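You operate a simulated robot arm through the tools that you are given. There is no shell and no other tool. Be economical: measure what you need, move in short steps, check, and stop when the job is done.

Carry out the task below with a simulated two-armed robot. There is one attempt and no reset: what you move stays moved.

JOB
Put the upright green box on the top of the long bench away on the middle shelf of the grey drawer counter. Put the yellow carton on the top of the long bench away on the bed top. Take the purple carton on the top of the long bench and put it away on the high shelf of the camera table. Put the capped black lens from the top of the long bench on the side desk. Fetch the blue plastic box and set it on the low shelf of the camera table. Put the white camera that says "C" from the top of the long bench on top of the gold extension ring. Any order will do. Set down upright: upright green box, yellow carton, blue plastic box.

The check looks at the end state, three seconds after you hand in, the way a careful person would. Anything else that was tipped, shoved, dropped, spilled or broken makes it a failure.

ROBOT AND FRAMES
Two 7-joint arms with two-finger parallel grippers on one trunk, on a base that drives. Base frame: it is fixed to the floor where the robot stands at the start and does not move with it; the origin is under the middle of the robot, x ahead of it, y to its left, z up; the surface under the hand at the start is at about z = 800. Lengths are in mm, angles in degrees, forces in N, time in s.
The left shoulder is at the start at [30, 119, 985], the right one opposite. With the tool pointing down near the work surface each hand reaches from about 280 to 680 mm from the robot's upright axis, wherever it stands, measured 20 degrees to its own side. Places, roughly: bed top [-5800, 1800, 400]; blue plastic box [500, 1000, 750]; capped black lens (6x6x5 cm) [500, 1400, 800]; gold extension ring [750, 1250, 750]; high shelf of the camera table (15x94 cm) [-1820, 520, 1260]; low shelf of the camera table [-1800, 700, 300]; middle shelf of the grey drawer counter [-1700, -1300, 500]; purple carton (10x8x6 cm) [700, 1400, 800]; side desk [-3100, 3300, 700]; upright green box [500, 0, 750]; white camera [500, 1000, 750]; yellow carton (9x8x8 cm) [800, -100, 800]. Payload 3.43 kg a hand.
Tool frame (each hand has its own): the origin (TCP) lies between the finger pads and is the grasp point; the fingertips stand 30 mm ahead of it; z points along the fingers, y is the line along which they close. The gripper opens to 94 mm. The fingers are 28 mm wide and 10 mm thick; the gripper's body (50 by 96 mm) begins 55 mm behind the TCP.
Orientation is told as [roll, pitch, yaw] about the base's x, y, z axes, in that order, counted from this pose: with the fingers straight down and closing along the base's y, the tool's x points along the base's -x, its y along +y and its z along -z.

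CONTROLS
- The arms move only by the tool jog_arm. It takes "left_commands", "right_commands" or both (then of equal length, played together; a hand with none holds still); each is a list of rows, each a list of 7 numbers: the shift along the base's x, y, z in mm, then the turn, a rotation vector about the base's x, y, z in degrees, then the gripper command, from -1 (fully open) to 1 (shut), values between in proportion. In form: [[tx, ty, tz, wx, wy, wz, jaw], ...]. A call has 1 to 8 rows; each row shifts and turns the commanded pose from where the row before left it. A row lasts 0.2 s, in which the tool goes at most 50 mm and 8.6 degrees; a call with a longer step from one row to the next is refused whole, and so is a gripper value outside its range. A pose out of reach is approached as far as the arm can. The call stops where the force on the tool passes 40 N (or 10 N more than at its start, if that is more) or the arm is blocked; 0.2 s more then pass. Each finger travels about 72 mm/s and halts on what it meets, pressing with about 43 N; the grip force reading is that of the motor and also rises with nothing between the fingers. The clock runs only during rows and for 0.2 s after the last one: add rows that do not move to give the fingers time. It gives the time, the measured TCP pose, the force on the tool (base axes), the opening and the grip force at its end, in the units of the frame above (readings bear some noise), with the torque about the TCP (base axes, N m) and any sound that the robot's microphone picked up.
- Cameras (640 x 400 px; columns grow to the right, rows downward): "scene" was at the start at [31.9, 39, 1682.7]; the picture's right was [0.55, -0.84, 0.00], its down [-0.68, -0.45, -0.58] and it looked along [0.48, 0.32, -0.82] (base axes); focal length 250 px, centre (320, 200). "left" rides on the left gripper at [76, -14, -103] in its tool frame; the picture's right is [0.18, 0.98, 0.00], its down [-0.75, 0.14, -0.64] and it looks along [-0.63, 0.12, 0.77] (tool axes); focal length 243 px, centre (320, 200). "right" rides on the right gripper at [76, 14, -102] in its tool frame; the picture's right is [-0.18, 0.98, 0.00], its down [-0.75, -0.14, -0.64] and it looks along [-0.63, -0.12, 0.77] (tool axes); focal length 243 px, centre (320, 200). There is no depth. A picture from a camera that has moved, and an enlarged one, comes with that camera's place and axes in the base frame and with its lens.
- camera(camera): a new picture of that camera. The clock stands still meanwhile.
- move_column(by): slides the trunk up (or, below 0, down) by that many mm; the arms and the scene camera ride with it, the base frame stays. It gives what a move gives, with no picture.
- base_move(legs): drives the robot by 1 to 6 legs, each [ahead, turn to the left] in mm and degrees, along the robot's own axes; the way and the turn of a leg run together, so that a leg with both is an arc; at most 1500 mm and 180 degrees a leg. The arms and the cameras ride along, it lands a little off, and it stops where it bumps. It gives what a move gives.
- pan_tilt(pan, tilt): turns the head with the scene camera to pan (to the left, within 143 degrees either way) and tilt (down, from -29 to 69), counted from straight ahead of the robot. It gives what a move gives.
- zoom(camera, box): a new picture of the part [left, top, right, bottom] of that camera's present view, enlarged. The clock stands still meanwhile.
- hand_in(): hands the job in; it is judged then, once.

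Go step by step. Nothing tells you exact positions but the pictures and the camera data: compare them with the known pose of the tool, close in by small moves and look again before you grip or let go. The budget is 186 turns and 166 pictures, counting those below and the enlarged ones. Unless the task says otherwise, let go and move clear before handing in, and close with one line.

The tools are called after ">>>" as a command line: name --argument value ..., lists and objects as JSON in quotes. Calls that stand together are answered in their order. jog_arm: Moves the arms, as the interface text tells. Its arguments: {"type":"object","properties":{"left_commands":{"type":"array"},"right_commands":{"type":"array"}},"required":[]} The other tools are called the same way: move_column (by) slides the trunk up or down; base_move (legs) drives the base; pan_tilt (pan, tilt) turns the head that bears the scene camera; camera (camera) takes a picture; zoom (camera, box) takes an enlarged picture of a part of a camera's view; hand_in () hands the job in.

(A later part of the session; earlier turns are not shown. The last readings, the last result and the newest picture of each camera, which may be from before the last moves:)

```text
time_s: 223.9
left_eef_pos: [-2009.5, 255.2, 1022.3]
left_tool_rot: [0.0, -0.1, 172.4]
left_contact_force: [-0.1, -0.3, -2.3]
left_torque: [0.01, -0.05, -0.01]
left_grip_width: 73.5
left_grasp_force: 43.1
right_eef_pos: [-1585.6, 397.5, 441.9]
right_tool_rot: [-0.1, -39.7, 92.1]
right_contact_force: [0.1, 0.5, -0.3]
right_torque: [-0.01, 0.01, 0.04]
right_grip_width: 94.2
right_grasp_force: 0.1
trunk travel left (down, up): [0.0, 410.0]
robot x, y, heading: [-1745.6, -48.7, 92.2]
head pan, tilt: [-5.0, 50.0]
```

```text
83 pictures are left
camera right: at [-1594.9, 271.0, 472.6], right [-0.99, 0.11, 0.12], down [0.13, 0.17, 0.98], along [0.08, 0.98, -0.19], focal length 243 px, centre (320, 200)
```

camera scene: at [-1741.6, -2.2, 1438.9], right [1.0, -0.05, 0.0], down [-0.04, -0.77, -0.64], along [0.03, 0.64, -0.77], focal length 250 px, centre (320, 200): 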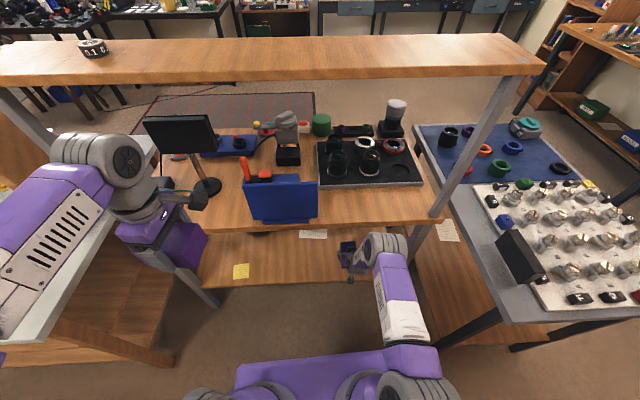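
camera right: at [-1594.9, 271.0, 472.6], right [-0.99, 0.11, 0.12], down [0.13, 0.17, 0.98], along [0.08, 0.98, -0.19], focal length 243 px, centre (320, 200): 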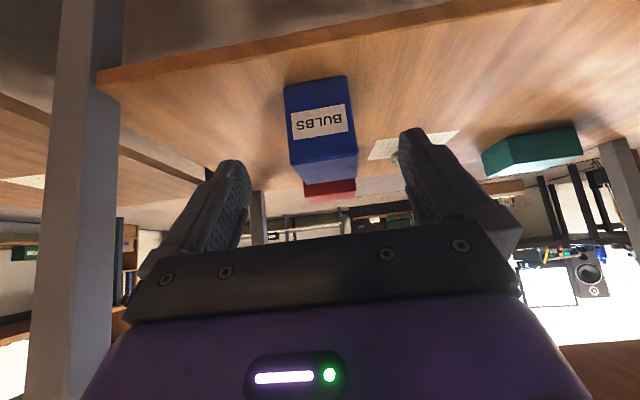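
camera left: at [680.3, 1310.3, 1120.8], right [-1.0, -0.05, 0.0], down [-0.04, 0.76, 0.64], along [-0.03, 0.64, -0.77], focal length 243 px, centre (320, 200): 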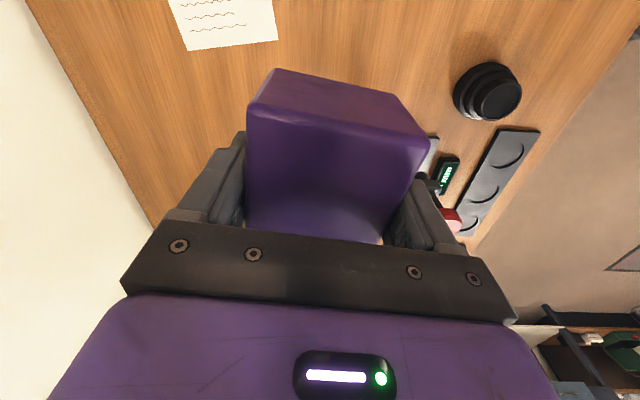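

Blue stands upright on the low shelf. Now straighten and pull back the right hand, then raise the trunk fully for purple.

>>> jog_arm --right_commands '[[0, -25, 10, -8, -0.28, 0, -1], [0, -25, 20, -8, -0.28, 0, -1], [0, -25, 20, -8, -0.28, 0, -1], [0, -25, 20, -8, -0.28, 0, -1], [0, -25, 20, -8, -0.28, 0, -1], [0, -10, 10, 0, 0, 0, -1]]'

>>> move_column --by 410

>>> jog_arm --left_commands '[[25, 0, 0, 0, 0, 7.5, 1], [25, 0, -10, 0, 0, 0, 1], [25, 0, -10, 0, 0, 0, 1], [25, 0, -10, 0, 0, 0, 1]]'

>>> pan_tilt --pan 0 --tilt 35

>>> camera --camera "scene"

>>> camera --camera "left"

```text
time_s: 225.3
left_eef_pos: [-2008.7, 255.8, 1023.1]
left_tool_rot: [0.0, 0.0, 172.5]
left_contact_force: [-0.5, -0.3, -1.2]
left_torque: [-0.01, 0.0, 0.01]
left_grip_width: 73.7
left_grasp_force: 43.2
right_eef_pos: [-1585.1, 260.7, 542.5]
right_tool_rot: [0.0, 0.4, 92.1]
right_contact_force: [-0.4, -0.3, -0.1]
right_torque: [0.01, -0.01, 0.0]
right_grip_width: 93.9
right_grasp_force: 0.1
trunk travel left (down, up): [0.0, 410.0]
robot x, y, heading: [-1744.5, -50.3, 91.7]
head pan, tilt: [-5.0, 50.0]
```

```text
refused: 410 is not a number from -400 to 400
```

```text
time_s: 226.3
left_eef_pos: [-1909.0, 254.0, 993.1]
left_tool_rot: [0.0, 0.0, 180.0]
left_contact_force: [0.1, -1.0, -1.6]
left_torque: [0.02, -0.02, -0.02]
left_grip_width: 73.5
left_grasp_force: 42.7
right_eef_pos: [-1585.6, 261.7, 542.4]
right_tool_rot: [-0.1, 0.3, 92.2]
right_contact_force: [0.5, 1.2, 0.5]
right_torque: [0.04, 0.0, 0.01]
right_grip_width: 93.9
right_grasp_force: 0.0
trunk travel left (down, up): [0.0, 410.0]
robot x, y, heading: [-1747.9, -50.1, 92.2]
head pan, tilt: [-5.0, 50.0]
```

```text
time_s: 227.0
left_eef_pos: [-1909.4, 254.5, 993.7]
left_tool_rot: [0.0, 0.0, 179.9]
left_contact_force: [-0.2, 0.3, -1.6]
left_torque: [0.0, 0.0, 0.02]
left_grip_width: 73.9
left_grasp_force: 42.9
right_eef_pos: [-1585.5, 259.7, 543.8]
right_tool_rot: [-0.1, 0.3, 92.1]
right_contact_force: [-0.1, 0.7, 0.5]
right_torque: [-0.01, -0.01, 0.0]
right_grip_width: 94.2
right_grasp_force: 0.0
trunk travel left (down, up): [0.0, 410.0]
robot x, y, heading: [-1746.8, -49.6, 91.9]
head pan, tilt: [0.0, 35.0]
```

```text
82 pictures are left
camera scene: at [-1748.8, 8.3, 1460.6], right [1.0, 0.04, 0.0], down [0.02, -0.57, -0.82], along [-0.03, 0.82, -0.57], focal length 250 px, centre (320, 200)
```

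scene: 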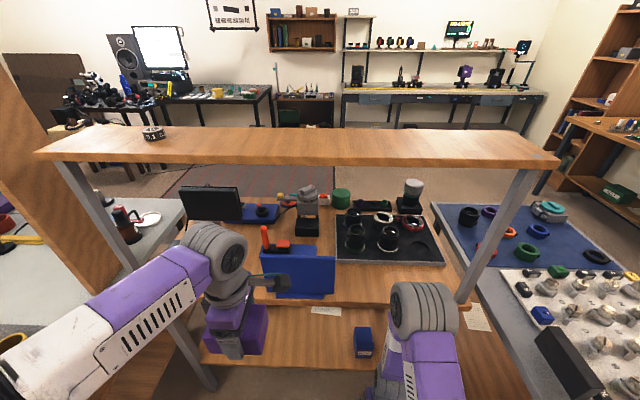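

```text
81 pictures are left
camera left: at [-1834.4, 269.6, 1095.7], right [0.18, -0.98, 0.0], down [-0.75, -0.14, 0.64], along [-0.63, -0.12, -0.77], focal length 243 px, centre (320, 200)
```

left: 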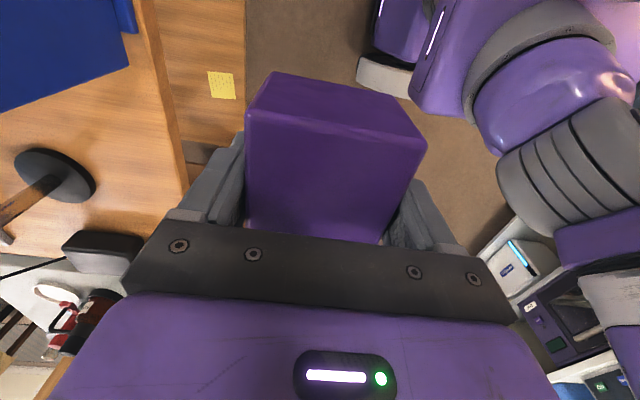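

Trunk up by the allowed 400 mm, then re-measure the high shelf from the raised cameras.

>>> move_column --by 400

>>> pan_tilt --pan 10 --tilt 45

>>> camera --camera "scene"

>>> camera --camera "left"

```text
time_s: 230.9
left_eef_pos: [-1909.3, 255.3, 1393.0]
left_tool_rot: [0.0, 0.1, 180.0]
left_contact_force: [0.0, 0.3, -1.3]
left_torque: [0.01, -0.04, 0.0]
left_grip_width: 73.7
left_grasp_force: 43.4
right_eef_pos: [-1585.7, 261.3, 942.5]
right_tool_rot: [-0.1, 0.3, 92.1]
right_contact_force: [0.9, 0.0, 0.5]
right_torque: [0.0, -0.02, 0.03]
right_grip_width: 94.0
right_grasp_force: 0.2
trunk travel left (down, up): [-400.0, 10.0]
robot x, y, heading: [-1749.2, -48.3, 92.0]
head pan, tilt: [0.0, 35.0]
```

```text
time_s: 231.6
left_eef_pos: [-1908.0, 254.4, 1393.5]
left_tool_rot: [0.0, 0.0, 179.8]
left_contact_force: [0.0, -0.2, -0.9]
left_torque: [0.0, 0.0, -0.01]
left_grip_width: 73.7
left_grasp_force: 43.0
right_eef_pos: [-1585.9, 261.1, 942.7]
right_tool_rot: [-0.1, 0.2, 92.1]
right_contact_force: [-0.4, 0.2, -0.1]
right_torque: [0.02, 0.01, 0.01]
right_grip_width: 94.2
right_grasp_force: 0.0
trunk travel left (down, up): [-400.0, 10.0]
robot x, y, heading: [-1747.8, -51.3, 91.9]
head pan, tilt: [10.0, 45.0]
```

```text
80 pictures are left
camera scene: at [-1762.5, -0.1, 1845.9], right [0.98, 0.21, 0.0], down [0.15, -0.69, -0.71], along [-0.15, 0.69, -0.71], focal length 250 px, centre (320, 200)
```

scene: 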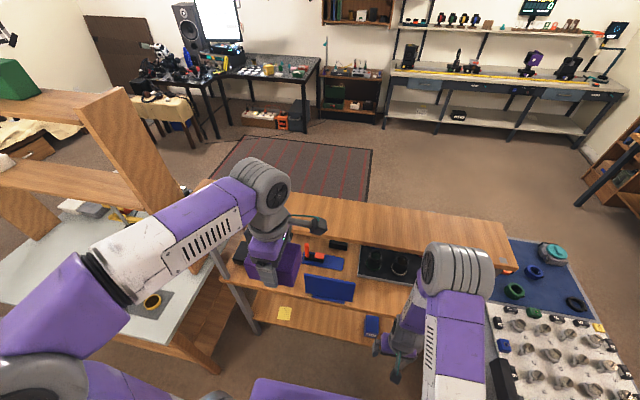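

```text
79 pictures are left
camera left: at [-1834.3, 269.6, 1495.6], right [0.18, -0.98, 0.0], down [-0.75, -0.14, 0.64], along [-0.63, -0.12, -0.77], focal length 243 px, centre (320, 200)
```

left: 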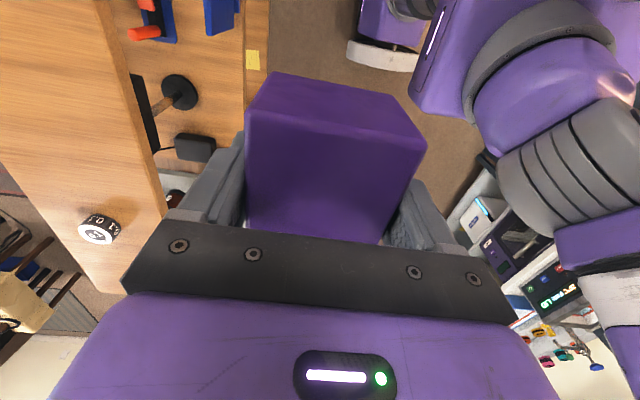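

Shelf surface z≈1255, y≈430–585; target centre y=520. Retract the right hand a bit, drive 120 mm closer, and reach over with the left.

>>> jog_arm --right_commands '[[0, -25, 0, 0, 0, 0, -1], [0, -25, 0, 0, 0, 0, -1]]'

>>> base_move --legs '[[120, 0]]'

>>> jog_arm --left_commands '[[0, 40, 0, 0, 0, 0, 1], [0, 40, 0, 0, 0, 0, 1], [0, 40, -10, 0, 0, 0, 1], [0, 25, -20, 0, 0, 0, 1], [0, 0, 0, 0, 0, 0, 1]]'

>>> camera --camera "left"

>>> camera --camera "scene"

```text
time_s: 232.2
left_eef_pos: [-1909.0, 254.4, 1393.1]
left_tool_rot: [0.0, 0.0, 179.9]
left_contact_force: [-0.3, -0.8, -1.4]
left_torque: [0.0, -0.04, -0.04]
left_grip_width: 73.6
left_grasp_force: 43.1
right_eef_pos: [-1587.5, 210.8, 942.3]
right_tool_rot: [-0.2, 0.0, 92.1]
right_contact_force: [1.8, 13.5, 6.3]
right_torque: [-2.23, 0.24, 0.13]
right_grip_width: 94.2
right_grasp_force: 0.1
trunk travel left (down, up): [-400.0, 10.0]
robot x, y, heading: [-1747.7, -51.5, 91.8]
head pan, tilt: [10.0, 45.0]
```

```text
time_s: 233.4
left_eef_pos: [-1913.6, 374.8, 1393.7]
left_tool_rot: [-0.1, 0.0, -180.0]
left_contact_force: [1.0, 0.9, -1.6]
left_torque: [0.01, -0.03, 0.01]
left_grip_width: 73.7
left_grasp_force: 42.9
right_eef_pos: [-1591.4, 331.7, 943.5]
right_tool_rot: [-0.1, 0.1, 92.1]
right_contact_force: [2.3, 25.6, -1.1]
right_torque: [-2.81, 0.23, 0.12]
right_grip_width: 94.0
right_grasp_force: 0.1
trunk travel left (down, up): [-400.0, 10.0]
robot x, y, heading: [-1754.1, 68.0, 92.5]
head pan, tilt: [10.0, 45.0]
```

```text
time_s: 234.6
left_eef_pos: [-1917.2, 518.8, 1359.7]
left_tool_rot: [-0.1, 0.0, -180.0]
left_contact_force: [0.1, 0.2, -1.7]
left_torque: [0.01, 0.0, -0.02]
left_grip_width: 73.8
left_grasp_force: 42.9
right_eef_pos: [-1592.8, 332.1, 943.7]
right_tool_rot: [-0.2, 0.0, 92.2]
right_contact_force: [0.3, 4.9, -2.0]
right_torque: [-0.25, 0.01, 0.01]
right_grip_width: 93.9
right_grasp_force: 0.1
trunk travel left (down, up): [-400.0, 10.0]
robot x, y, heading: [-1751.2, 72.0, 92.2]
head pan, tilt: [10.0, 45.0]
```

```text
78 pictures are left
camera left: at [-1842.2, 532.9, 1462.5], right [0.18, -0.98, 0.0], down [-0.75, -0.14, 0.64], along [-0.63, -0.12, -0.77], focal length 243 px, centre (320, 200)
```

left: 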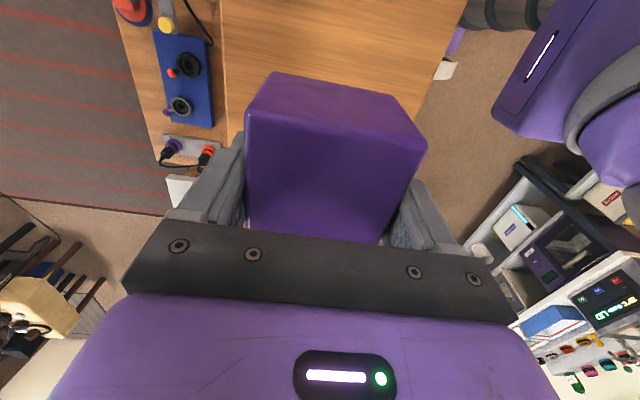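

```text
77 pictures are left
camera scene: at [-1767.4, 119.7, 1845.9], right [0.98, 0.21, 0.0], down [0.15, -0.69, -0.71], along [-0.15, 0.69, -0.71], focal length 250 px, centre (320, 200)
```

scene: 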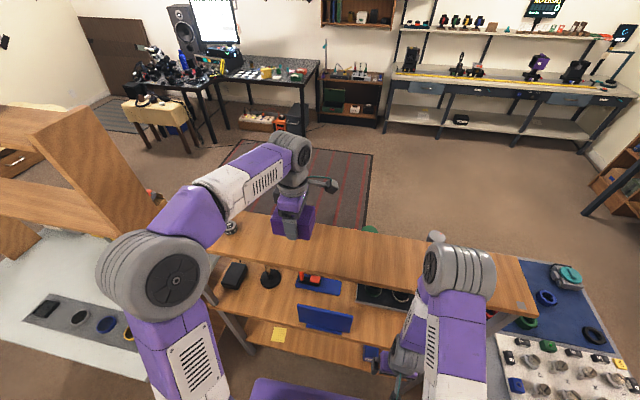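

Shelf spans y 438–594 under the box; the carton is centred at y≈519. Lower to contact.

>>> jog_arm --left_commands '[[0, -2, -20, 0, 0, 0, 1], [0, 0, -15, 0, 0, 0, 1], [0, 0, -8, 0, 0, 0, 1], [0, 0, -5, 0, 0, 0, 1], [0, 0, -4, 0, 0, 0, 1], [0, 0, -4, 0, 0, 0, 1], [0, 0, -4, 0, 0, 0, 1], [0, 0, -4, 0, 0, 0, 1]]'

```text
time_s: 236.4
left_eef_pos: [-1914.0, 519.0, 1299.4]
left_tool_rot: [0.0, 0.1, -180.0]
left_contact_force: [0.3, 0.1, -0.2]
left_torque: [-0.03, 0.06, 0.02]
left_grip_width: 73.6
left_grasp_force: 42.8
right_eef_pos: [-1591.9, 331.0, 944.2]
right_tool_rot: [0.0, 0.0, 92.2]
right_contact_force: [0.0, 9.5, 0.5]
right_torque: [-1.01, 0.07, -0.01]
right_grip_width: 93.7
right_grasp_force: 0.0
trunk travel left (down, up): [-400.0, 10.0]
robot x, y, heading: [-1749.4, 70.7, 92.3]
head pan, tilt: [10.0, 45.0]
```

Just about at contact; a few more small steps down.

>>> jog_arm --left_commands '[[0, 0, -2, 0, 0, 0, 1], [0, 0, -2, 0, 0, 0, 1], [0, 0, -2, 0, 0, 0, 1], [0, 0, 0, 0, 0, 0, 1]]'

```text
time_s: 237.4
left_eef_pos: [-1915.7, 518.4, 1298.5]
left_tool_rot: [-0.8, 0.1, -179.8]
left_contact_force: [-0.7, -4.7, 10.8]
left_torque: [-0.62, 0.18, 0.05]
left_grip_width: 73.8
left_grasp_force: 43.0
right_eef_pos: [-1592.3, 331.1, 944.3]
right_tool_rot: [-0.1, 0.0, 92.2]
right_contact_force: [-1.2, 1.1, 0.5]
right_torque: [-0.24, -0.01, -0.09]
right_grip_width: 94.0
right_grasp_force: 0.0
trunk travel left (down, up): [-400.0, 10.0]
robot x, y, heading: [-1752.8, 70.9, 92.3]
head pan, tilt: [10.0, 45.0]
stopped in row 4 (left hand): the force on the tool passed its limit at 41 N (the readings are from after the stop); the commanded pose is now the measured one
```

On the shelf. Release and lift straight up.

>>> jog_arm --left_commands '[[0, 0, 1, 0, 0, 0, 1], [0, 0, 0, 0, 0, 0, 0], [0, 0, 0, 0, 0, 0, -0.8], [0, 0, 0, 0, 0, 0, -1], [0, 0, 15, 0, 0, 0, -1], [0, 0, 30, 0, 0, 0, -1], [0, 0, 40, 0, 0, 0, -1], [0, -30, 30, 0, 0, 0, -1]]'

>>> camera --camera "left"

>>> camera --camera "scene"

```text
time_s: 239.2
left_eef_pos: [-1914.4, 486.0, 1413.3]
left_tool_rot: [-0.8, 0.1, -179.8]
left_contact_force: [-0.7, -0.7, -0.2]
left_torque: [0.03, -0.03, -0.01]
left_grip_width: 93.8
left_grasp_force: 0.0
right_eef_pos: [-1591.3, 330.1, 944.0]
right_tool_rot: [0.0, 0.0, 92.2]
right_contact_force: [0.9, 3.7, -1.4]
right_torque: [-0.25, 0.05, 0.08]
right_grip_width: 93.8
right_grasp_force: 0.0
trunk travel left (down, up): [-400.0, 10.0]
robot x, y, heading: [-1753.3, 72.7, 92.1]
head pan, tilt: [10.0, 45.0]
```

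```text
76 pictures are left
camera left: at [-1839.5, 500.4, 1515.1], right [0.19, -0.98, -0.01], down [-0.75, -0.15, 0.64], along [-0.63, -0.11, -0.77], focal length 243 px, centre (320, 200)
```

left: 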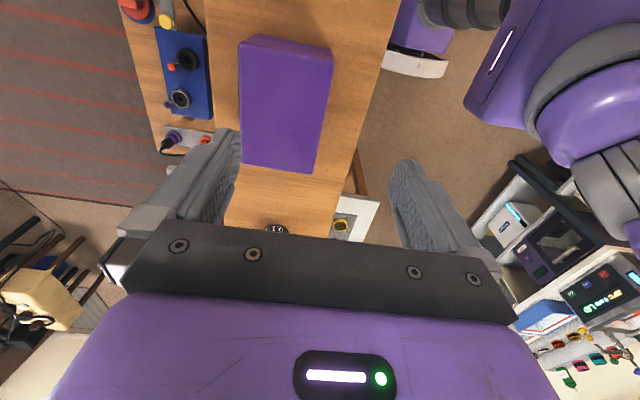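

```text
75 pictures are left
camera scene: at [-1767.9, 117.3, 1846.0], right [0.98, 0.21, 0.0], down [0.15, -0.69, -0.71], along [-0.15, 0.69, -0.71], focal length 250 px, centre (320, 200)
```

scene: 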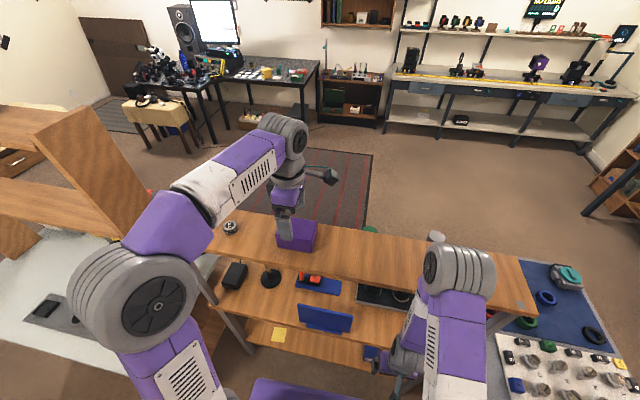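

Purple is on the high shelf. Pull the arm back, back off, bring the trunk to normal height, and return to the bench for the lens.

>>> jog_arm --left_commands '[[0, -45, 0, 0, 0, 0, -1], [0, -45, 0, 0, 0, 0, -1], [0, -45, 0, 0, 0, 0, -1], [0, -45, 0, 0, 0, 0, -1], [0, -40, 0, 0, 0, 0, -1]]'

>>> base_move --legs '[[-300, 0], [0, -92], [1560, 0]]'

>>> base_move --legs '[[0, -92], [1490, 0], [70, 0]]'

```text
time_s: 240.4
left_eef_pos: [-1916.4, 269.1, 1412.2]
left_tool_rot: [-0.8, 0.1, -179.9]
left_contact_force: [0.1, -0.6, -0.1]
left_torque: [0.06, 0.01, 0.0]
left_grip_width: 94.0
left_grasp_force: 0.1
right_eef_pos: [-1591.3, 331.2, 942.8]
right_tool_rot: [-0.1, 0.0, 92.1]
right_contact_force: [-0.2, 3.8, 0.4]
right_torque: [-0.49, 0.09, 0.02]
right_grip_width: 93.6
right_grasp_force: 0.1
trunk travel left (down, up): [-400.0, 10.0]
robot x, y, heading: [-1752.3, 70.8, 92.2]
head pan, tilt: [10.0, 45.0]
```

```text
refused: 1560 is not a number from -1500 to 1500
```

```text
time_s: 247.2
left_eef_pos: [-1204.2, 221.6, 1409.8]
left_tool_rot: [-0.5, 0.2, 87.8]
left_contact_force: [0.5, 0.2, -0.4]
left_torque: [0.03, 0.01, -0.01]
left_grip_width: 94.1
left_grasp_force: 0.2
right_eef_pos: [-1156.5, -104.0, 942.0]
right_tool_rot: [0.0, 0.3, 0.1]
right_contact_force: [0.6, 0.1, 0.3]
right_torque: [0.0, 0.05, -0.01]
right_grip_width: 93.8
right_grasp_force: 0.0
trunk travel left (down, up): [-400.0, 10.0]
robot x, y, heading: [-1415.1, 66.3, 0.0]
head pan, tilt: [10.0, 45.0]
stopped in leg 2: the robot was blocked; the commanded pose is now the measured one
```

A refused call let the next one run from the wrong place, and I bumped something at [-1415,66], probably the lens table. I check what happened.

>>> pan_tilt --pan 35 --tilt 50

>>> camera --camera "scene"

>>> pan_tilt --pan 110 --tilt 40

>>> camera --camera "scene"

```text
time_s: 248.1
left_eef_pos: [-1209.4, 223.1, 1411.2]
left_tool_rot: [-0.6, 0.1, 87.8]
left_contact_force: [0.1, -0.1, -0.4]
left_torque: [0.01, 0.03, -0.01]
left_grip_width: 93.8
left_grasp_force: 0.1
right_eef_pos: [-1160.8, -103.2, 943.5]
right_tool_rot: [-0.1, 0.1, 0.0]
right_contact_force: [1.0, -0.4, 0.3]
right_torque: [0.04, 0.09, 0.02]
right_grip_width: 93.9
right_grasp_force: 0.1
trunk travel left (down, up): [-400.0, 10.0]
robot x, y, heading: [-1409.6, 66.1, -0.1]
head pan, tilt: [35.0, 50.0]
```

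```text
74 pictures are left
camera scene: at [-1380.1, 110.7, 1838.9], right [0.57, -0.82, 0.0], down [-0.63, -0.44, -0.64], along [0.53, 0.37, -0.77], focal length 250 px, centre (320, 200)
```

scene: 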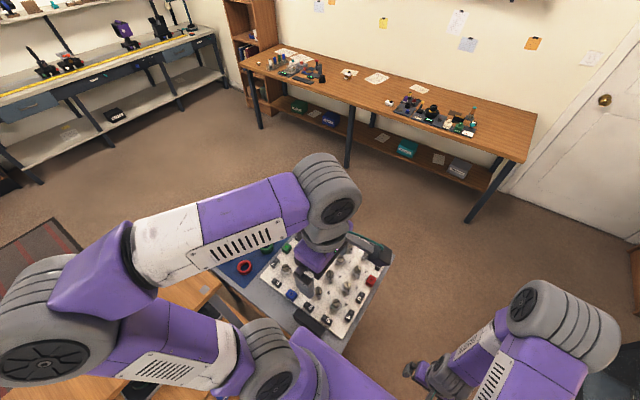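

```text
time_s: 249.5
left_eef_pos: [-1210.4, 222.6, 1411.4]
left_tool_rot: [-0.7, 0.1, 87.8]
left_contact_force: [0.2, 0.3, 0.2]
left_torque: [-0.02, 0.03, -0.01]
left_grip_width: 94.1
left_grasp_force: 0.0
right_eef_pos: [-1162.0, -102.9, 943.4]
right_tool_rot: [-0.1, 0.1, 0.0]
right_contact_force: [1.2, -0.6, 0.3]
right_torque: [0.07, 0.11, 0.04]
right_grip_width: 94.0
right_grasp_force: 0.2
trunk travel left (down, up): [-400.0, 10.0]
robot x, y, heading: [-1415.3, 66.4, 0.0]
head pan, tilt: [110.0, 40.0]
```

```text
73 pictures are left
camera scene: at [-1473.3, 146.5, 1853.1], right [0.94, 0.34, 0.0], down [0.22, -0.6, -0.77], along [-0.26, 0.72, -0.64], focal length 250 px, centre (320, 200)
```

scene: 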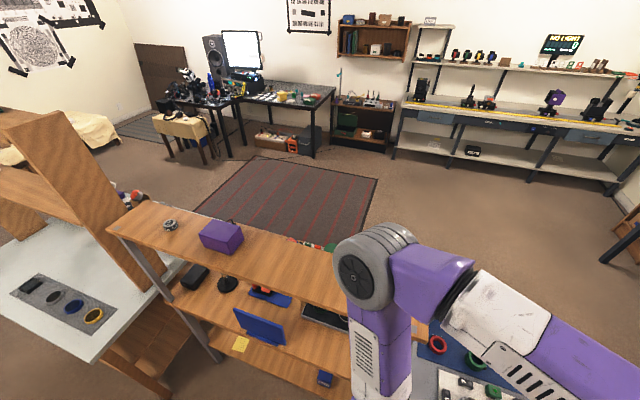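

The scene looks undisturbed. Back off the way I came, drop to y≈-240, and go around properly.

>>> base_move --legs '[[-200, 0], [0, -90], [310, 0], [0, 90], [1440, 0]]'

>>> pan_tilt --pan 125 --tilt 40

>>> camera --camera "scene"

```text
time_s: 267.3
left_eef_pos: [50.6, -6.3, 1411.2]
left_tool_rot: [-0.6, 0.1, 91.4]
left_contact_force: [0.6, -0.2, 0.5]
left_torque: [-0.01, -0.01, -0.02]
left_grip_width: 94.0
left_grasp_force: 0.1
right_eef_pos: [119.2, -329.7, 942.8]
right_tool_rot: [-0.1, -0.1, 3.7]
right_contact_force: [1.7, -0.4, -1.2]
right_torque: [0.07, 0.06, 0.01]
right_grip_width: 94.0
right_grasp_force: 0.1
trunk travel left (down, up): [-400.0, 10.0]
robot x, y, heading: [-141.2, -173.8, 3.5]
head pan, tilt: [110.0, 40.0]
```

```text
time_s: 268.1
left_eef_pos: [49.6, -6.5, 1411.9]
left_tool_rot: [-0.7, 0.2, 91.3]
left_contact_force: [-0.1, -0.4, 0.7]
left_torque: [0.0, 0.0, -0.04]
left_grip_width: 94.2
left_grasp_force: 0.1
right_eef_pos: [120.3, -328.7, 942.7]
right_tool_rot: [-0.1, 0.0, 3.6]
right_contact_force: [0.5, -0.3, -0.3]
right_torque: [0.0, 0.05, 0.03]
right_grip_width: 93.9
right_grasp_force: 0.1
trunk travel left (down, up): [-400.0, 10.0]
robot x, y, heading: [-145.3, -173.3, 3.6]
head pan, tilt: [125.0, 40.0]
```

```text
72 pictures are left
camera scene: at [-226.1, -110.4, 1853.1], right [0.78, 0.62, 0.0], down [0.4, -0.5, -0.77], along [-0.48, 0.6, -0.64], focal length 250 px, centre (320, 200)
```

scene: 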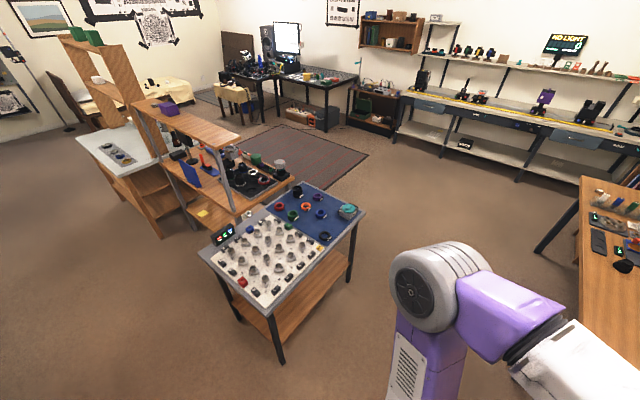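

The lens table and its items look as before. Now up the corridor to the lens.

>>> move_column --by -150

>>> base_move --legs '[[0, 86.5], [1480, 0], [0, -90], [230, 0]]'

>>> pan_tilt --pan 5 --tilt 55

>>> camera --camera "scene"

```text
time_s: 269.9
left_eef_pos: [51.1, -6.4, 1261.5]
left_tool_rot: [-0.7, 0.0, 91.4]
left_contact_force: [-0.1, 0.8, 0.0]
left_torque: [-0.02, 0.0, -0.01]
left_grip_width: 93.8
left_grasp_force: 0.1
right_eef_pos: [119.8, -329.3, 793.9]
right_tool_rot: [-0.2, 0.0, 3.6]
right_contact_force: [1.7, 0.1, -0.7]
right_torque: [0.0, 0.03, -0.01]
right_grip_width: 94.1
right_grasp_force: 0.0
trunk travel left (down, up): [-250.0, 160.0]
robot x, y, heading: [-147.1, -176.3, 3.8]
head pan, tilt: [125.0, 40.0]
```

```text
time_s: 285.8
left_eef_pos: [270.3, 1453.1, 1261.9]
left_tool_rot: [-0.9, 0.2, 88.4]
left_contact_force: [0.7, 0.0, 0.0]
left_torque: [0.03, 0.03, 0.02]
left_grip_width: 94.2
left_grasp_force: 0.1
right_eef_pos: [320.3, 1126.9, 793.5]
right_tool_rot: [-0.1, 1.2, 0.0]
right_contact_force: [7.3, -0.4, 2.2]
right_torque: [0.1, 2.12, 0.15]
right_grip_width: 91.4
right_grasp_force: 0.0
trunk travel left (down, up): [-250.0, 160.0]
robot x, y, heading: [69.1, 1293.3, 0.5]
head pan, tilt: [125.0, 40.0]
stopped in leg 4: the force on the tool passed its limit at 84 N (the readings are from after the stop); the commanded pose is now the measured one
```

```text
time_s: 287.8
left_eef_pos: [269.7, 1453.7, 1260.1]
left_tool_rot: [-0.7, 0.1, 88.5]
left_contact_force: [-0.3, -0.9, -0.7]
left_torque: [-0.02, -0.02, 0.0]
left_grip_width: 93.9
left_grasp_force: 0.0
right_eef_pos: [319.3, 1126.8, 793.2]
right_tool_rot: [-0.3, 1.0, 0.0]
right_contact_force: [17.3, 2.1, 1.4]
right_torque: [0.02, 5.78, 0.23]
right_grip_width: 91.9
right_grasp_force: 0.0
trunk travel left (down, up): [-250.0, 160.0]
robot x, y, heading: [69.3, 1295.1, 0.6]
head pan, tilt: [5.0, 55.0]
```

```text
71 pictures are left
camera scene: at [107.3, 1302.2, 1682.5], right [0.1, -1.0, 0.0], down [-0.81, -0.08, -0.58], along [0.57, 0.06, -0.82], focal length 250 px, centre (320, 200)
```

scene: 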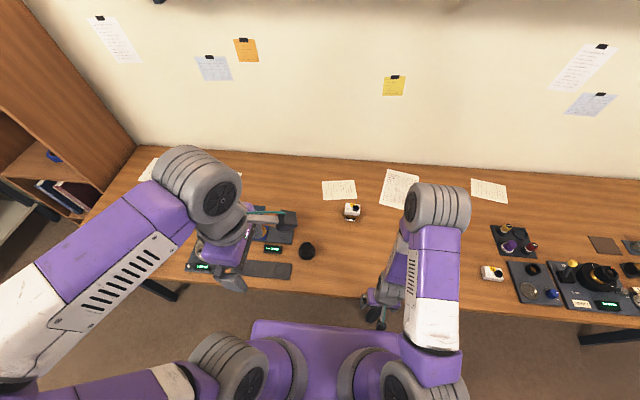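

The low-hanging right hand nudged the bench's edge; I overlooked its height. Back off, raise it, and check that the stacked camera is still in place.

>>> base_move --legs '[[-70, 0]]'

>>> jog_arm --right_commands '[[0, 0, 45, 0, 0, 0, -1], [0, 0, 45, 0, 0, 0, -1], [0, 0, 45, 0, 0, 0, -1], [0, 0, 45, 0, 0, 0, -1], [20, 0, 45, 0, 0, 0, -1], [20, -20, 0, 0, 0, 0, -1]]' --left_commands '[[0, 0, -40, 0, 0, -8, -1], [0, 0, -40, 0, 0, -8, -1], [0, 0, -40, 0, 0, -8, -1], [0, 0, -40, 0, 0, -8, -1], [0, 0, -40, 0, 0, -8, -1], [0, 0, 0, 0, 0, -8, -1]]'

>>> zoom --camera "scene" --box '[250, 170, 390, 290]'

```text
time_s: 288.9
left_eef_pos: [201.6, 1452.8, 1261.3]
left_tool_rot: [-0.6, 0.0, 88.6]
left_contact_force: [-0.1, -0.6, -0.6]
left_torque: [0.0, -0.05, 0.02]
left_grip_width: 94.4
left_grasp_force: 0.1
right_eef_pos: [252.0, 1127.0, 791.2]
right_tool_rot: [-0.1, 1.0, 0.1]
right_contact_force: [7.3, -0.6, -4.5]
right_torque: [-0.06, 0.44, -0.08]
right_grip_width: 94.2
right_grasp_force: 0.1
trunk travel left (down, up): [-250.0, 160.0]
robot x, y, heading: [-0.9, 1296.8, 0.6]
head pan, tilt: [5.0, 55.0]
```

```text
time_s: 290.2
left_eef_pos: [226.3, 1450.6, 1075.9]
left_tool_rot: [-0.6, 0.2, 40.3]
left_contact_force: [-0.6, -0.4, 0.7]
left_torque: [-0.03, 0.0, 0.0]
left_grip_width: 93.9
left_grasp_force: 0.0
left hand out of reach, approached as far as the arm can: row 5
right_eef_pos: [315.4, 1103.3, 1011.0]
right_tool_rot: [-0.1, 1.1, 0.0]
right_contact_force: [-0.3, 0.7, -0.4]
right_torque: [0.01, 0.0, 0.01]
right_grip_width: 94.0
right_grasp_force: 0.0
right hand out of reach, approached as far as the arm can: row 1, 2, 3
trunk travel left (down, up): [-250.0, 160.0]
robot x, y, heading: [-2.8, 1294.8, 0.6]
head pan, tilt: [5.0, 55.0]
```

```text
3.33 times, centred on (320, 230) of scene
camera zoom: at [42.0, 1300.6, 1682.4], right [0.1, -0.99, 0.0], down [-0.81, -0.08, -0.57], along [0.57, 0.06, -0.82], focal length 834 px, centre (320, 100)
```

zoom: 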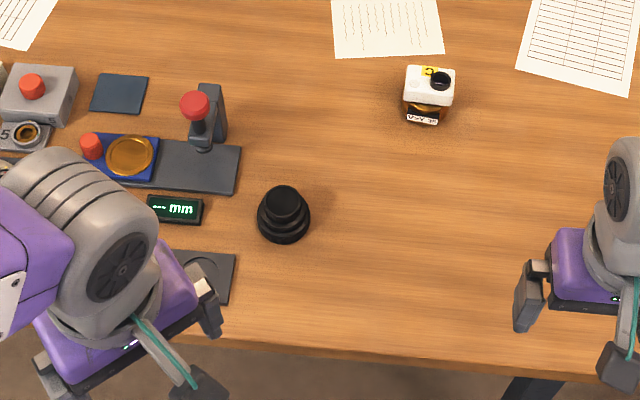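

The stacked camera is undisturbed. Lens: centre ≈[480,1388], base Ø≈63. I grip with the left hand closing roughly along x (clear of the tray and plate beside it).

>>> jog_arm --left_commands '[[42.3, -10.5, -10, 0, 0, 7.5, -1], [42.3, -10.5, -10, 0, 0, 7.5, -1], [42.3, -10.5, -10, 0, 0, 7.5, -1], [42.3, -10.5, -10, 0, 0, 7.5, -1], [42.3, -10.5, -10, 0, 0, 7.5, -1], [42.3, -10.5, -10, 0, 0, 7.5, -1], [0, 0, -40, 0, 0, 0, -1], [0, 0, -40, 0, 0, 0, -1]]'

>>> camera --camera "left"

>>> zoom --camera "scene" --box '[250, 170, 390, 290]'

```text
time_s: 292.1
left_eef_pos: [479.7, 1387.4, 939.7]
left_tool_rot: [-0.7, 0.1, 85.6]
left_contact_force: [0.1, -0.2, -0.7]
left_torque: [-0.02, 0.0, 0.01]
left_grip_width: 93.9
left_grasp_force: 0.0
right_eef_pos: [317.5, 1104.0, 1009.2]
right_tool_rot: [-0.3, 1.1, 0.1]
right_contact_force: [0.5, 1.0, 0.8]
right_torque: [-0.02, -0.01, 0.02]
right_grip_width: 93.9
right_grasp_force: 0.0
trunk travel left (down, up): [-250.0, 160.0]
robot x, y, heading: [-0.6, 1298.8, 0.8]
head pan, tilt: [5.0, 55.0]
```

```text
69 pictures are left
camera left: at [486.1, 1311.7, 1042.1], right [-0.99, -0.11, -0.01], down [-0.09, 0.76, 0.64], along [-0.06, 0.64, -0.77], focal length 243 px, centre (320, 200)
```

left: 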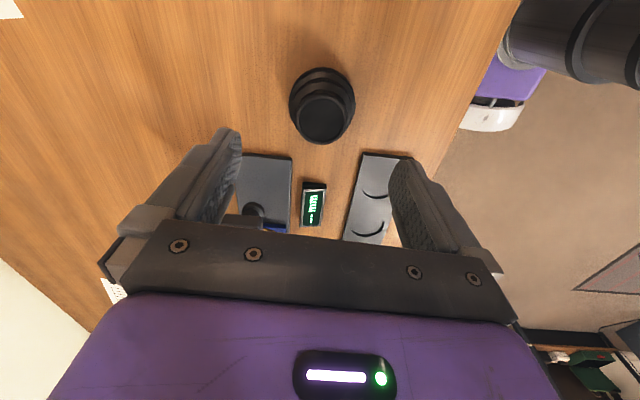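

```text
3.33 times, centred on (320, 230) of scene
camera zoom: at [43.5, 1300.9, 1682.4], right [0.1, -0.99, 0.0], down [-0.82, -0.08, -0.57], along [0.57, 0.06, -0.82], focal length 834 px, centre (320, 100)
```

zoom: 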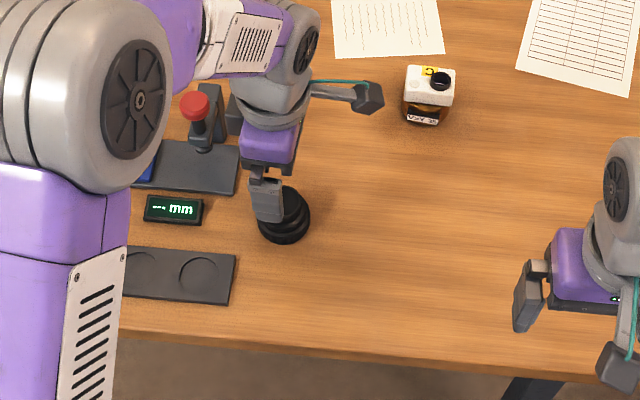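

Centred. Descend and grip the lens by its base.

>>> jog_arm --left_commands '[[0, 0, -40, 0, 0, 0, -1], [0, 0, -40, 0, 0, 0, -1], [0, 0, -20, 0, 0, 0, -1], [0, 0, -6, 0, 0, 0, -1], [0, 0, 0, 0, 0, 0, -0.2], [0, 0, 0, 0, 0, 0, 0.5], [0, 0, 0, 0, 0, 0, 1], [0, 0, 0, 0, 0, 0, 1]]'

>>> camera --camera "left"

```text
time_s: 293.9
left_eef_pos: [478.9, 1388.7, 830.2]
left_tool_rot: [-0.5, 0.1, 85.6]
left_contact_force: [1.2, -0.2, 1.0]
left_torque: [-0.02, 0.05, 0.01]
left_grip_width: 59.1
left_grasp_force: 43.0
right_eef_pos: [315.6, 1102.4, 1010.6]
right_tool_rot: [-0.2, 1.1, 0.1]
right_contact_force: [-1.0, -0.3, 0.2]
right_torque: [0.04, 0.0, 0.01]
right_grip_width: 93.9
right_grasp_force: 0.1
trunk travel left (down, up): [-250.0, 160.0]
robot x, y, heading: [-2.5, 1294.3, 0.8]
head pan, tilt: [5.0, 55.0]
```

```text
67 pictures are left
camera left: at [485.2, 1311.8, 933.7], right [-0.99, -0.11, -0.01], down [-0.09, 0.76, 0.64], along [-0.06, 0.64, -0.77], focal length 243 px, centre (320, 200)
```

left: 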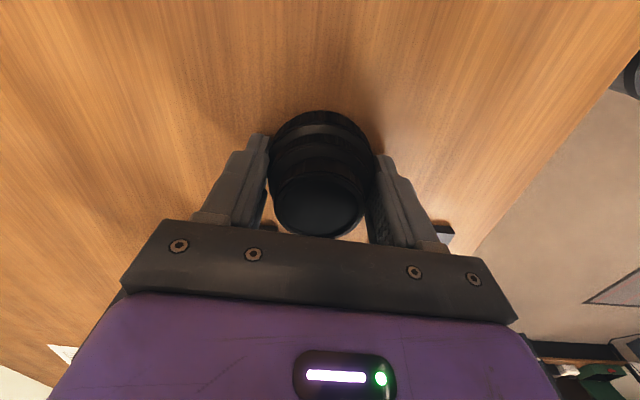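

Lens held (59 mm). Lift, then drive across the room to the side desk.

>>> jog_arm --left_commands '[[0, 0, 30, 0, 0, 0, 1], [0, 0, 45, 0, 0, 0, 1], [0, 0, 45, 0, 0, 0, 1], [0, 0, 45, 0, 0, 0, 1], [-30, 20, 20, 0, 0, 0, 1], [-40, 20, 0, 0, 0, 0, 1]]'

>>> base_move --legs '[[-300, 0], [0, 157.7], [1500, 0], [1200, 0]]'

>>> pan_tilt --pan -40 --tilt 25

>>> camera --camera "scene"

```text
time_s: 295.2
left_eef_pos: [407.1, 1427.9, 1017.9]
left_tool_rot: [-0.6, 0.0, 85.6]
left_contact_force: [-0.7, 0.9, -2.7]
left_torque: [-0.02, -0.01, 0.02]
left_grip_width: 59.0
left_grasp_force: 43.1
right_eef_pos: [314.7, 1104.2, 1010.3]
right_tool_rot: [-0.2, 1.1, 0.1]
right_contact_force: [0.1, 0.9, 0.1]
right_torque: [0.0, 0.0, -0.02]
right_grip_width: 94.0
right_grasp_force: 0.0
trunk travel left (down, up): [-250.0, 160.0]
robot x, y, heading: [-0.8, 1295.0, 0.6]
head pan, tilt: [5.0, 55.0]
```

```text
time_s: 316.3
left_eef_pos: [-3236.6, 2072.1, 1017.2]
left_tool_rot: [-0.6, 0.2, -113.2]
left_contact_force: [-1.2, 0.4, -1.5]
left_torque: [0.04, -0.01, 0.01]
left_grip_width: 58.9
left_grasp_force: 43.5
right_eef_pos: [-3045.2, 2349.7, 1009.6]
right_tool_rot: [-0.1, 1.1, 161.5]
right_contact_force: [0.1, -0.4, -0.4]
right_torque: [0.01, 0.02, -0.04]
right_grip_width: 94.1
right_grasp_force: 0.1
trunk travel left (down, up): [-250.0, 160.0]
robot x, y, heading: [-2810.3, 2062.4, 162.1]
head pan, tilt: [5.0, 55.0]
```

```text
time_s: 317.4
left_eef_pos: [-3236.0, 2072.5, 1017.2]
left_tool_rot: [-0.5, 0.1, -113.1]
left_contact_force: [-0.3, -0.1, -3.0]
left_torque: [-0.01, -0.03, 0.0]
left_grip_width: 58.9
left_grasp_force: 43.2
right_eef_pos: [-3045.2, 2349.8, 1009.4]
right_tool_rot: [-0.2, 1.1, 161.5]
right_contact_force: [0.3, -0.6, -0.5]
right_torque: [0.03, 0.01, 0.0]
right_grip_width: 94.0
right_grasp_force: 0.1
trunk travel left (down, up): [-250.0, 160.0]
robot x, y, heading: [-2808.5, 2067.8, 161.9]
head pan, tilt: [-40.0, 25.0]
```

```text
66 pictures are left
camera scene: at [-2825.7, 2134.5, 1726.4], right [0.85, 0.53, 0.0], down [0.22, -0.36, -0.91], along [-0.48, 0.77, -0.42], focal length 250 px, centre (320, 200)
```

scene: 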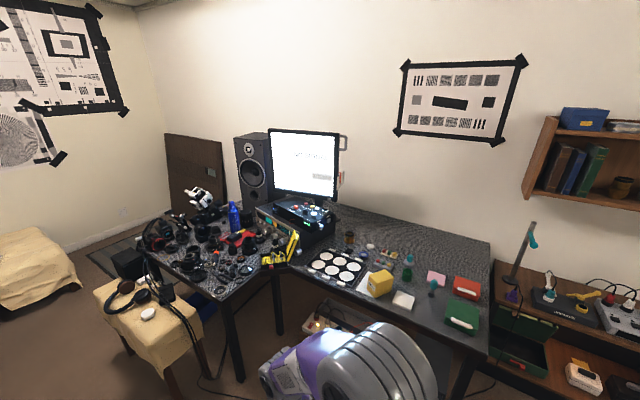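

The side desk is straight beyond my right: dark top, front edge y≈3060. I approach to about [-2950,2560] facing it.

>>> base_move --legs '[[0, -56], [500, 0], [0, -16]]'

>>> pan_tilt --pan 0 --tilt 45

>>> camera --camera "scene"

>>> zoom --camera "scene" --box '[160, 80, 460, 280]'

```text
time_s: 323.8
left_eef_pos: [-3076.8, 2969.3, 1015.9]
left_tool_rot: [-0.6, 0.1, 174.8]
left_contact_force: [-0.7, -0.1, -2.4]
left_torque: [0.01, 0.0, 0.01]
left_grip_width: 58.8
left_grasp_force: 43.5
right_eef_pos: [-2754.9, 2871.3, 1010.7]
right_tool_rot: [-0.1, 1.1, 89.3]
right_contact_force: [0.4, -0.6, 0.8]
right_torque: [0.0, 0.02, 0.05]
right_grip_width: 93.9
right_grasp_force: 0.1
trunk travel left (down, up): [-250.0, 160.0]
robot x, y, heading: [-2953.7, 2555.9, 89.8]
head pan, tilt: [-40.0, 25.0]
```

```text
time_s: 324.9
left_eef_pos: [-3077.6, 2968.5, 1016.9]
left_tool_rot: [-0.6, 0.1, 174.8]
left_contact_force: [-0.2, 0.3, -2.7]
left_torque: [-0.02, -0.01, 0.0]
left_grip_width: 58.9
left_grasp_force: 43.1
right_eef_pos: [-2755.4, 2871.5, 1011.4]
right_tool_rot: [-0.2, 1.0, 89.3]
right_contact_force: [0.1, -0.8, 0.0]
right_torque: [-0.02, 0.0, -0.01]
right_grip_width: 93.9
right_grasp_force: 0.1
trunk travel left (down, up): [-250.0, 160.0]
robot x, y, heading: [-2949.2, 2564.3, 89.9]
head pan, tilt: [0.0, 45.0]
```

```text
65 pictures are left
camera scene: at [-2949.0, 2608.5, 1695.9], right [1.0, 0.0, 0.0], down [0.0, -0.71, -0.71], along [0.0, 0.71, -0.71], focal length 250 px, centre (320, 200)
```

scene: 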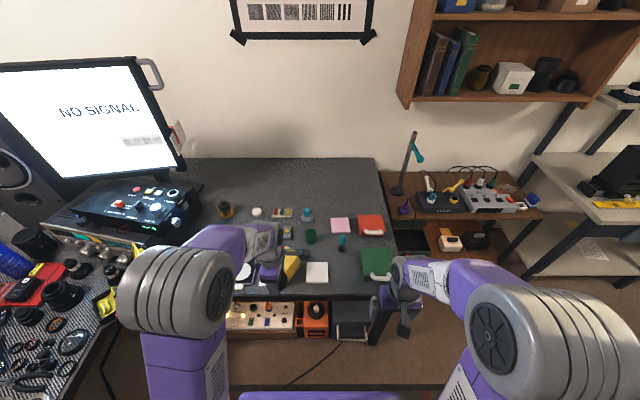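

```text
2.00 times, centred on (310, 180) of scene
camera zoom: at [-2949.0, 2608.5, 1695.9], right [1.0, 0.0, 0.0], down [0.0, -0.71, -0.71], along [0.0, 0.71, -0.71], focal length 501 px, centre (340, 240)
```

zoom: 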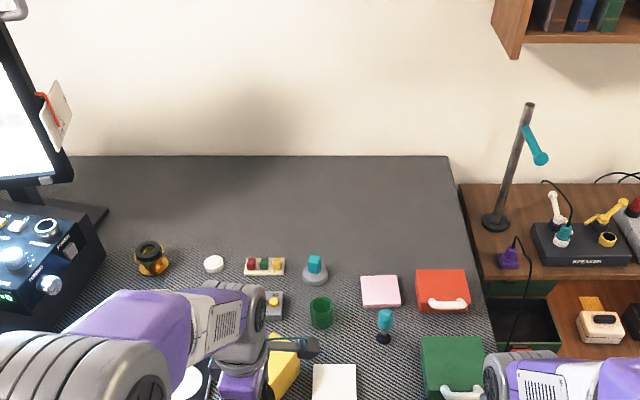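

Free spot on the side desk between the white square and green case at ≈[-2841,3150]. Turn 25° right so the left hand reaches it well, then hover above it.

>>> base_move --legs '[[0, -25]]'

>>> jog_arm --left_commands '[[12, 40, 0, 0, 0, 6.2, 1], [13, 41, -10, 0, 0, 6.2, 1], [14, 42, -20, 0, 0, 6.2, 1], [14, 42, -20, 0, 0, 6.2, 1], [0, 0, -40, 0, 0, 0, 1], [0, 0, 0, 0, 0, 0, 1]]'

>>> camera --camera "left"

>>> pan_tilt --pan 25 --tilt 50

>>> zoom --camera "scene" --box '[220, 120, 460, 280]'

```text
time_s: 326.6
left_eef_pos: [-2893.3, 2983.5, 1017.1]
left_tool_rot: [-0.6, 0.2, 150.1]
left_contact_force: [-0.3, 0.7, -3.0]
left_torque: [0.0, 0.01, 0.0]
left_grip_width: 58.7
left_grasp_force: 42.9
right_eef_pos: [-2642.1, 2760.3, 1010.2]
right_tool_rot: [-0.2, 1.0, 64.6]
right_contact_force: [0.4, -0.4, 0.6]
right_torque: [0.0, 0.01, -0.04]
right_grip_width: 93.8
right_grasp_force: 0.2
trunk travel left (down, up): [-250.0, 160.0]
robot x, y, heading: [-2949.9, 2557.6, 65.2]
head pan, tilt: [0.0, 45.0]
```

```text
time_s: 328.0
left_eef_pos: [-2840.7, 3148.5, 924.9]
left_tool_rot: [-0.6, 0.1, 175.0]
left_contact_force: [-0.2, -0.3, -2.5]
left_torque: [0.01, 0.01, -0.01]
left_grip_width: 58.9
left_grasp_force: 43.4
right_eef_pos: [-2641.7, 2760.5, 1010.2]
right_tool_rot: [-0.2, 1.1, 64.6]
right_contact_force: [-0.1, 0.2, 0.2]
right_torque: [-0.03, 0.02, 0.02]
right_grip_width: 94.0
right_grasp_force: 0.0
trunk travel left (down, up): [-250.0, 160.0]
robot x, y, heading: [-2953.6, 2555.2, 65.2]
head pan, tilt: [0.0, 45.0]
```

```text
63 pictures are left
camera left: at [-2765.4, 3155.8, 1026.9], right [0.1, -1.0, -0.01], down [-0.77, -0.08, 0.64], along [-0.64, -0.05, -0.77], focal length 243 px, centre (320, 200)
```

left: 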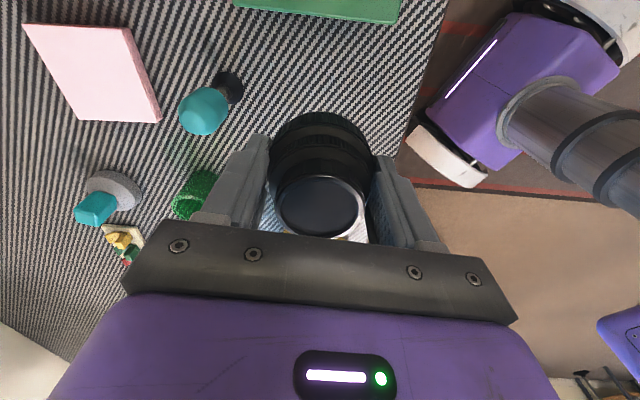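

```text
time_s: 328.9
left_eef_pos: [-2840.9, 3147.7, 925.4]
left_tool_rot: [-0.5, 0.2, 174.9]
left_contact_force: [-0.3, 1.2, -2.2]
left_torque: [-0.01, -0.02, -0.01]
left_grip_width: 58.8
left_grasp_force: 43.3
right_eef_pos: [-2641.0, 2761.1, 1010.2]
right_tool_rot: [-0.2, 1.0, 64.6]
right_contact_force: [0.1, -0.3, -0.3]
right_torque: [0.01, 0.0, 0.04]
right_grip_width: 94.1
right_grasp_force: 0.1
trunk travel left (down, up): [-250.0, 160.0]
robot x, y, heading: [-2950.0, 2554.4, 65.4]
head pan, tilt: [25.0, 50.0]
```

```text
2.50 times, centred on (340, 200) of scene
camera zoom: at [-2961.9, 2607.0, 1688.9], right [1.0, 0.0, 0.0], down [0.0, -0.77, -0.64], along [0.0, 0.64, -0.77], focal length 626 px, centre (270, 200)
```

zoom: 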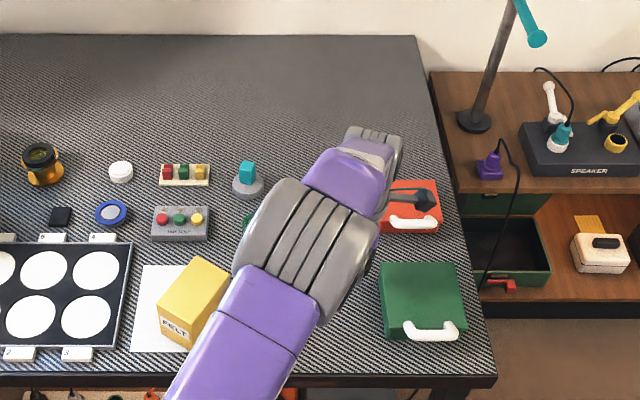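

The landing spot is clear (pin at y≈3270, desk edge y≈3037, green case beyond x≈-2775). Lower to contact.

>>> jog_arm --left_commands '[[0, 0, -40, 0, 0, 0, 1], [0, 0, -40, 0, 0, 0, 1], [0, 0, -40, 0, 0, 0, 1], [0, 0, -20, 0, 0, 0, 1], [0, 0, -8, 0, 0, 0, 1], [0, 0, -5, 0, 0, 0, 1], [0, 0, -5, 0, 0, 0, 1], [0, 0, -5, 0, 0, 0, 1]]'

>>> camera --camera "left"

```text
time_s: 330.8
left_eef_pos: [-2840.9, 3150.2, 771.0]
left_tool_rot: [-0.9, 0.3, 175.0]
left_contact_force: [-3.9, -8.2, 20.8]
left_torque: [-0.77, 0.37, 0.05]
left_grip_width: 59.1
left_grasp_force: 43.3
right_eef_pos: [-2643.0, 2760.5, 1010.5]
right_tool_rot: [-0.2, 1.1, 64.6]
right_contact_force: [0.0, 0.8, -0.4]
right_torque: [0.0, 0.04, 0.01]
right_grip_width: 94.0
right_grasp_force: 0.1
trunk travel left (down, up): [-250.0, 160.0]
robot x, y, heading: [-2947.3, 2557.5, 65.2]
head pan, tilt: [25.0, 50.0]
stopped in row 8 (left hand): the force on the tool passed its limit at 42 N (the readings are from after the stop); the commanded pose is now the measured one
```

```text
61 pictures are left
camera left: at [-2765.4, 3156.1, 873.8], right [0.1, -1.0, -0.02], down [-0.77, -0.09, 0.64], along [-0.63, -0.05, -0.77], focal length 243 px, centre (320, 200)
```

left: 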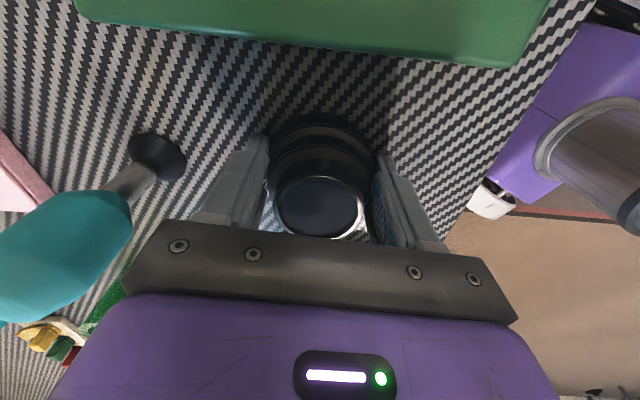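

The lens stands on the desk. Ease, release partway (pin has ~35 mm clearance), and lift.

>>> jog_arm --left_commands '[[0, 0, 1, 0, 0, 0, 1], [0, 0, 0, 0, 0, 0, -0.3], [0, 0, 0, 0, 0, 0, -0.7], [0, 0, 0, 0, 0, 0, -0.7], [0, 0, 20, 0, 0, 0, -0.7], [0, 0, 40, 0, 0, 0, -0.7], [0, 0, 45, 0, 0, 0, -0.7], [0, 0, 45, 0, 0, 0, -0.7]]'

>>> camera --camera "left"

```text
time_s: 332.6
left_eef_pos: [-2842.6, 3149.2, 920.8]
left_tool_rot: [-0.9, 0.2, 174.8]
left_contact_force: [0.9, -0.7, 0.5]
left_torque: [0.0, -0.01, 0.0]
left_grip_width: 80.0
left_grasp_force: 0.1
right_eef_pos: [-2641.8, 2759.6, 1010.4]
right_tool_rot: [-0.2, 1.0, 64.6]
right_contact_force: [-0.1, -0.6, -0.4]
right_torque: [0.01, -0.01, -0.01]
right_grip_width: 93.9
right_grasp_force: 0.0
trunk travel left (down, up): [-250.0, 160.0]
robot x, y, heading: [-2953.2, 2557.7, 65.4]
head pan, tilt: [25.0, 50.0]
```

```text
60 pictures are left
camera left: at [-2767.4, 3155.8, 1024.3], right [0.1, -1.0, -0.02], down [-0.77, -0.08, 0.64], along [-0.63, -0.05, -0.77], focal length 243 px, centre (320, 200)
```

left: 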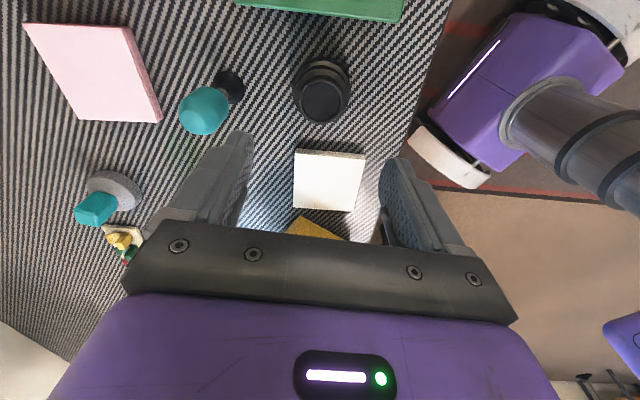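

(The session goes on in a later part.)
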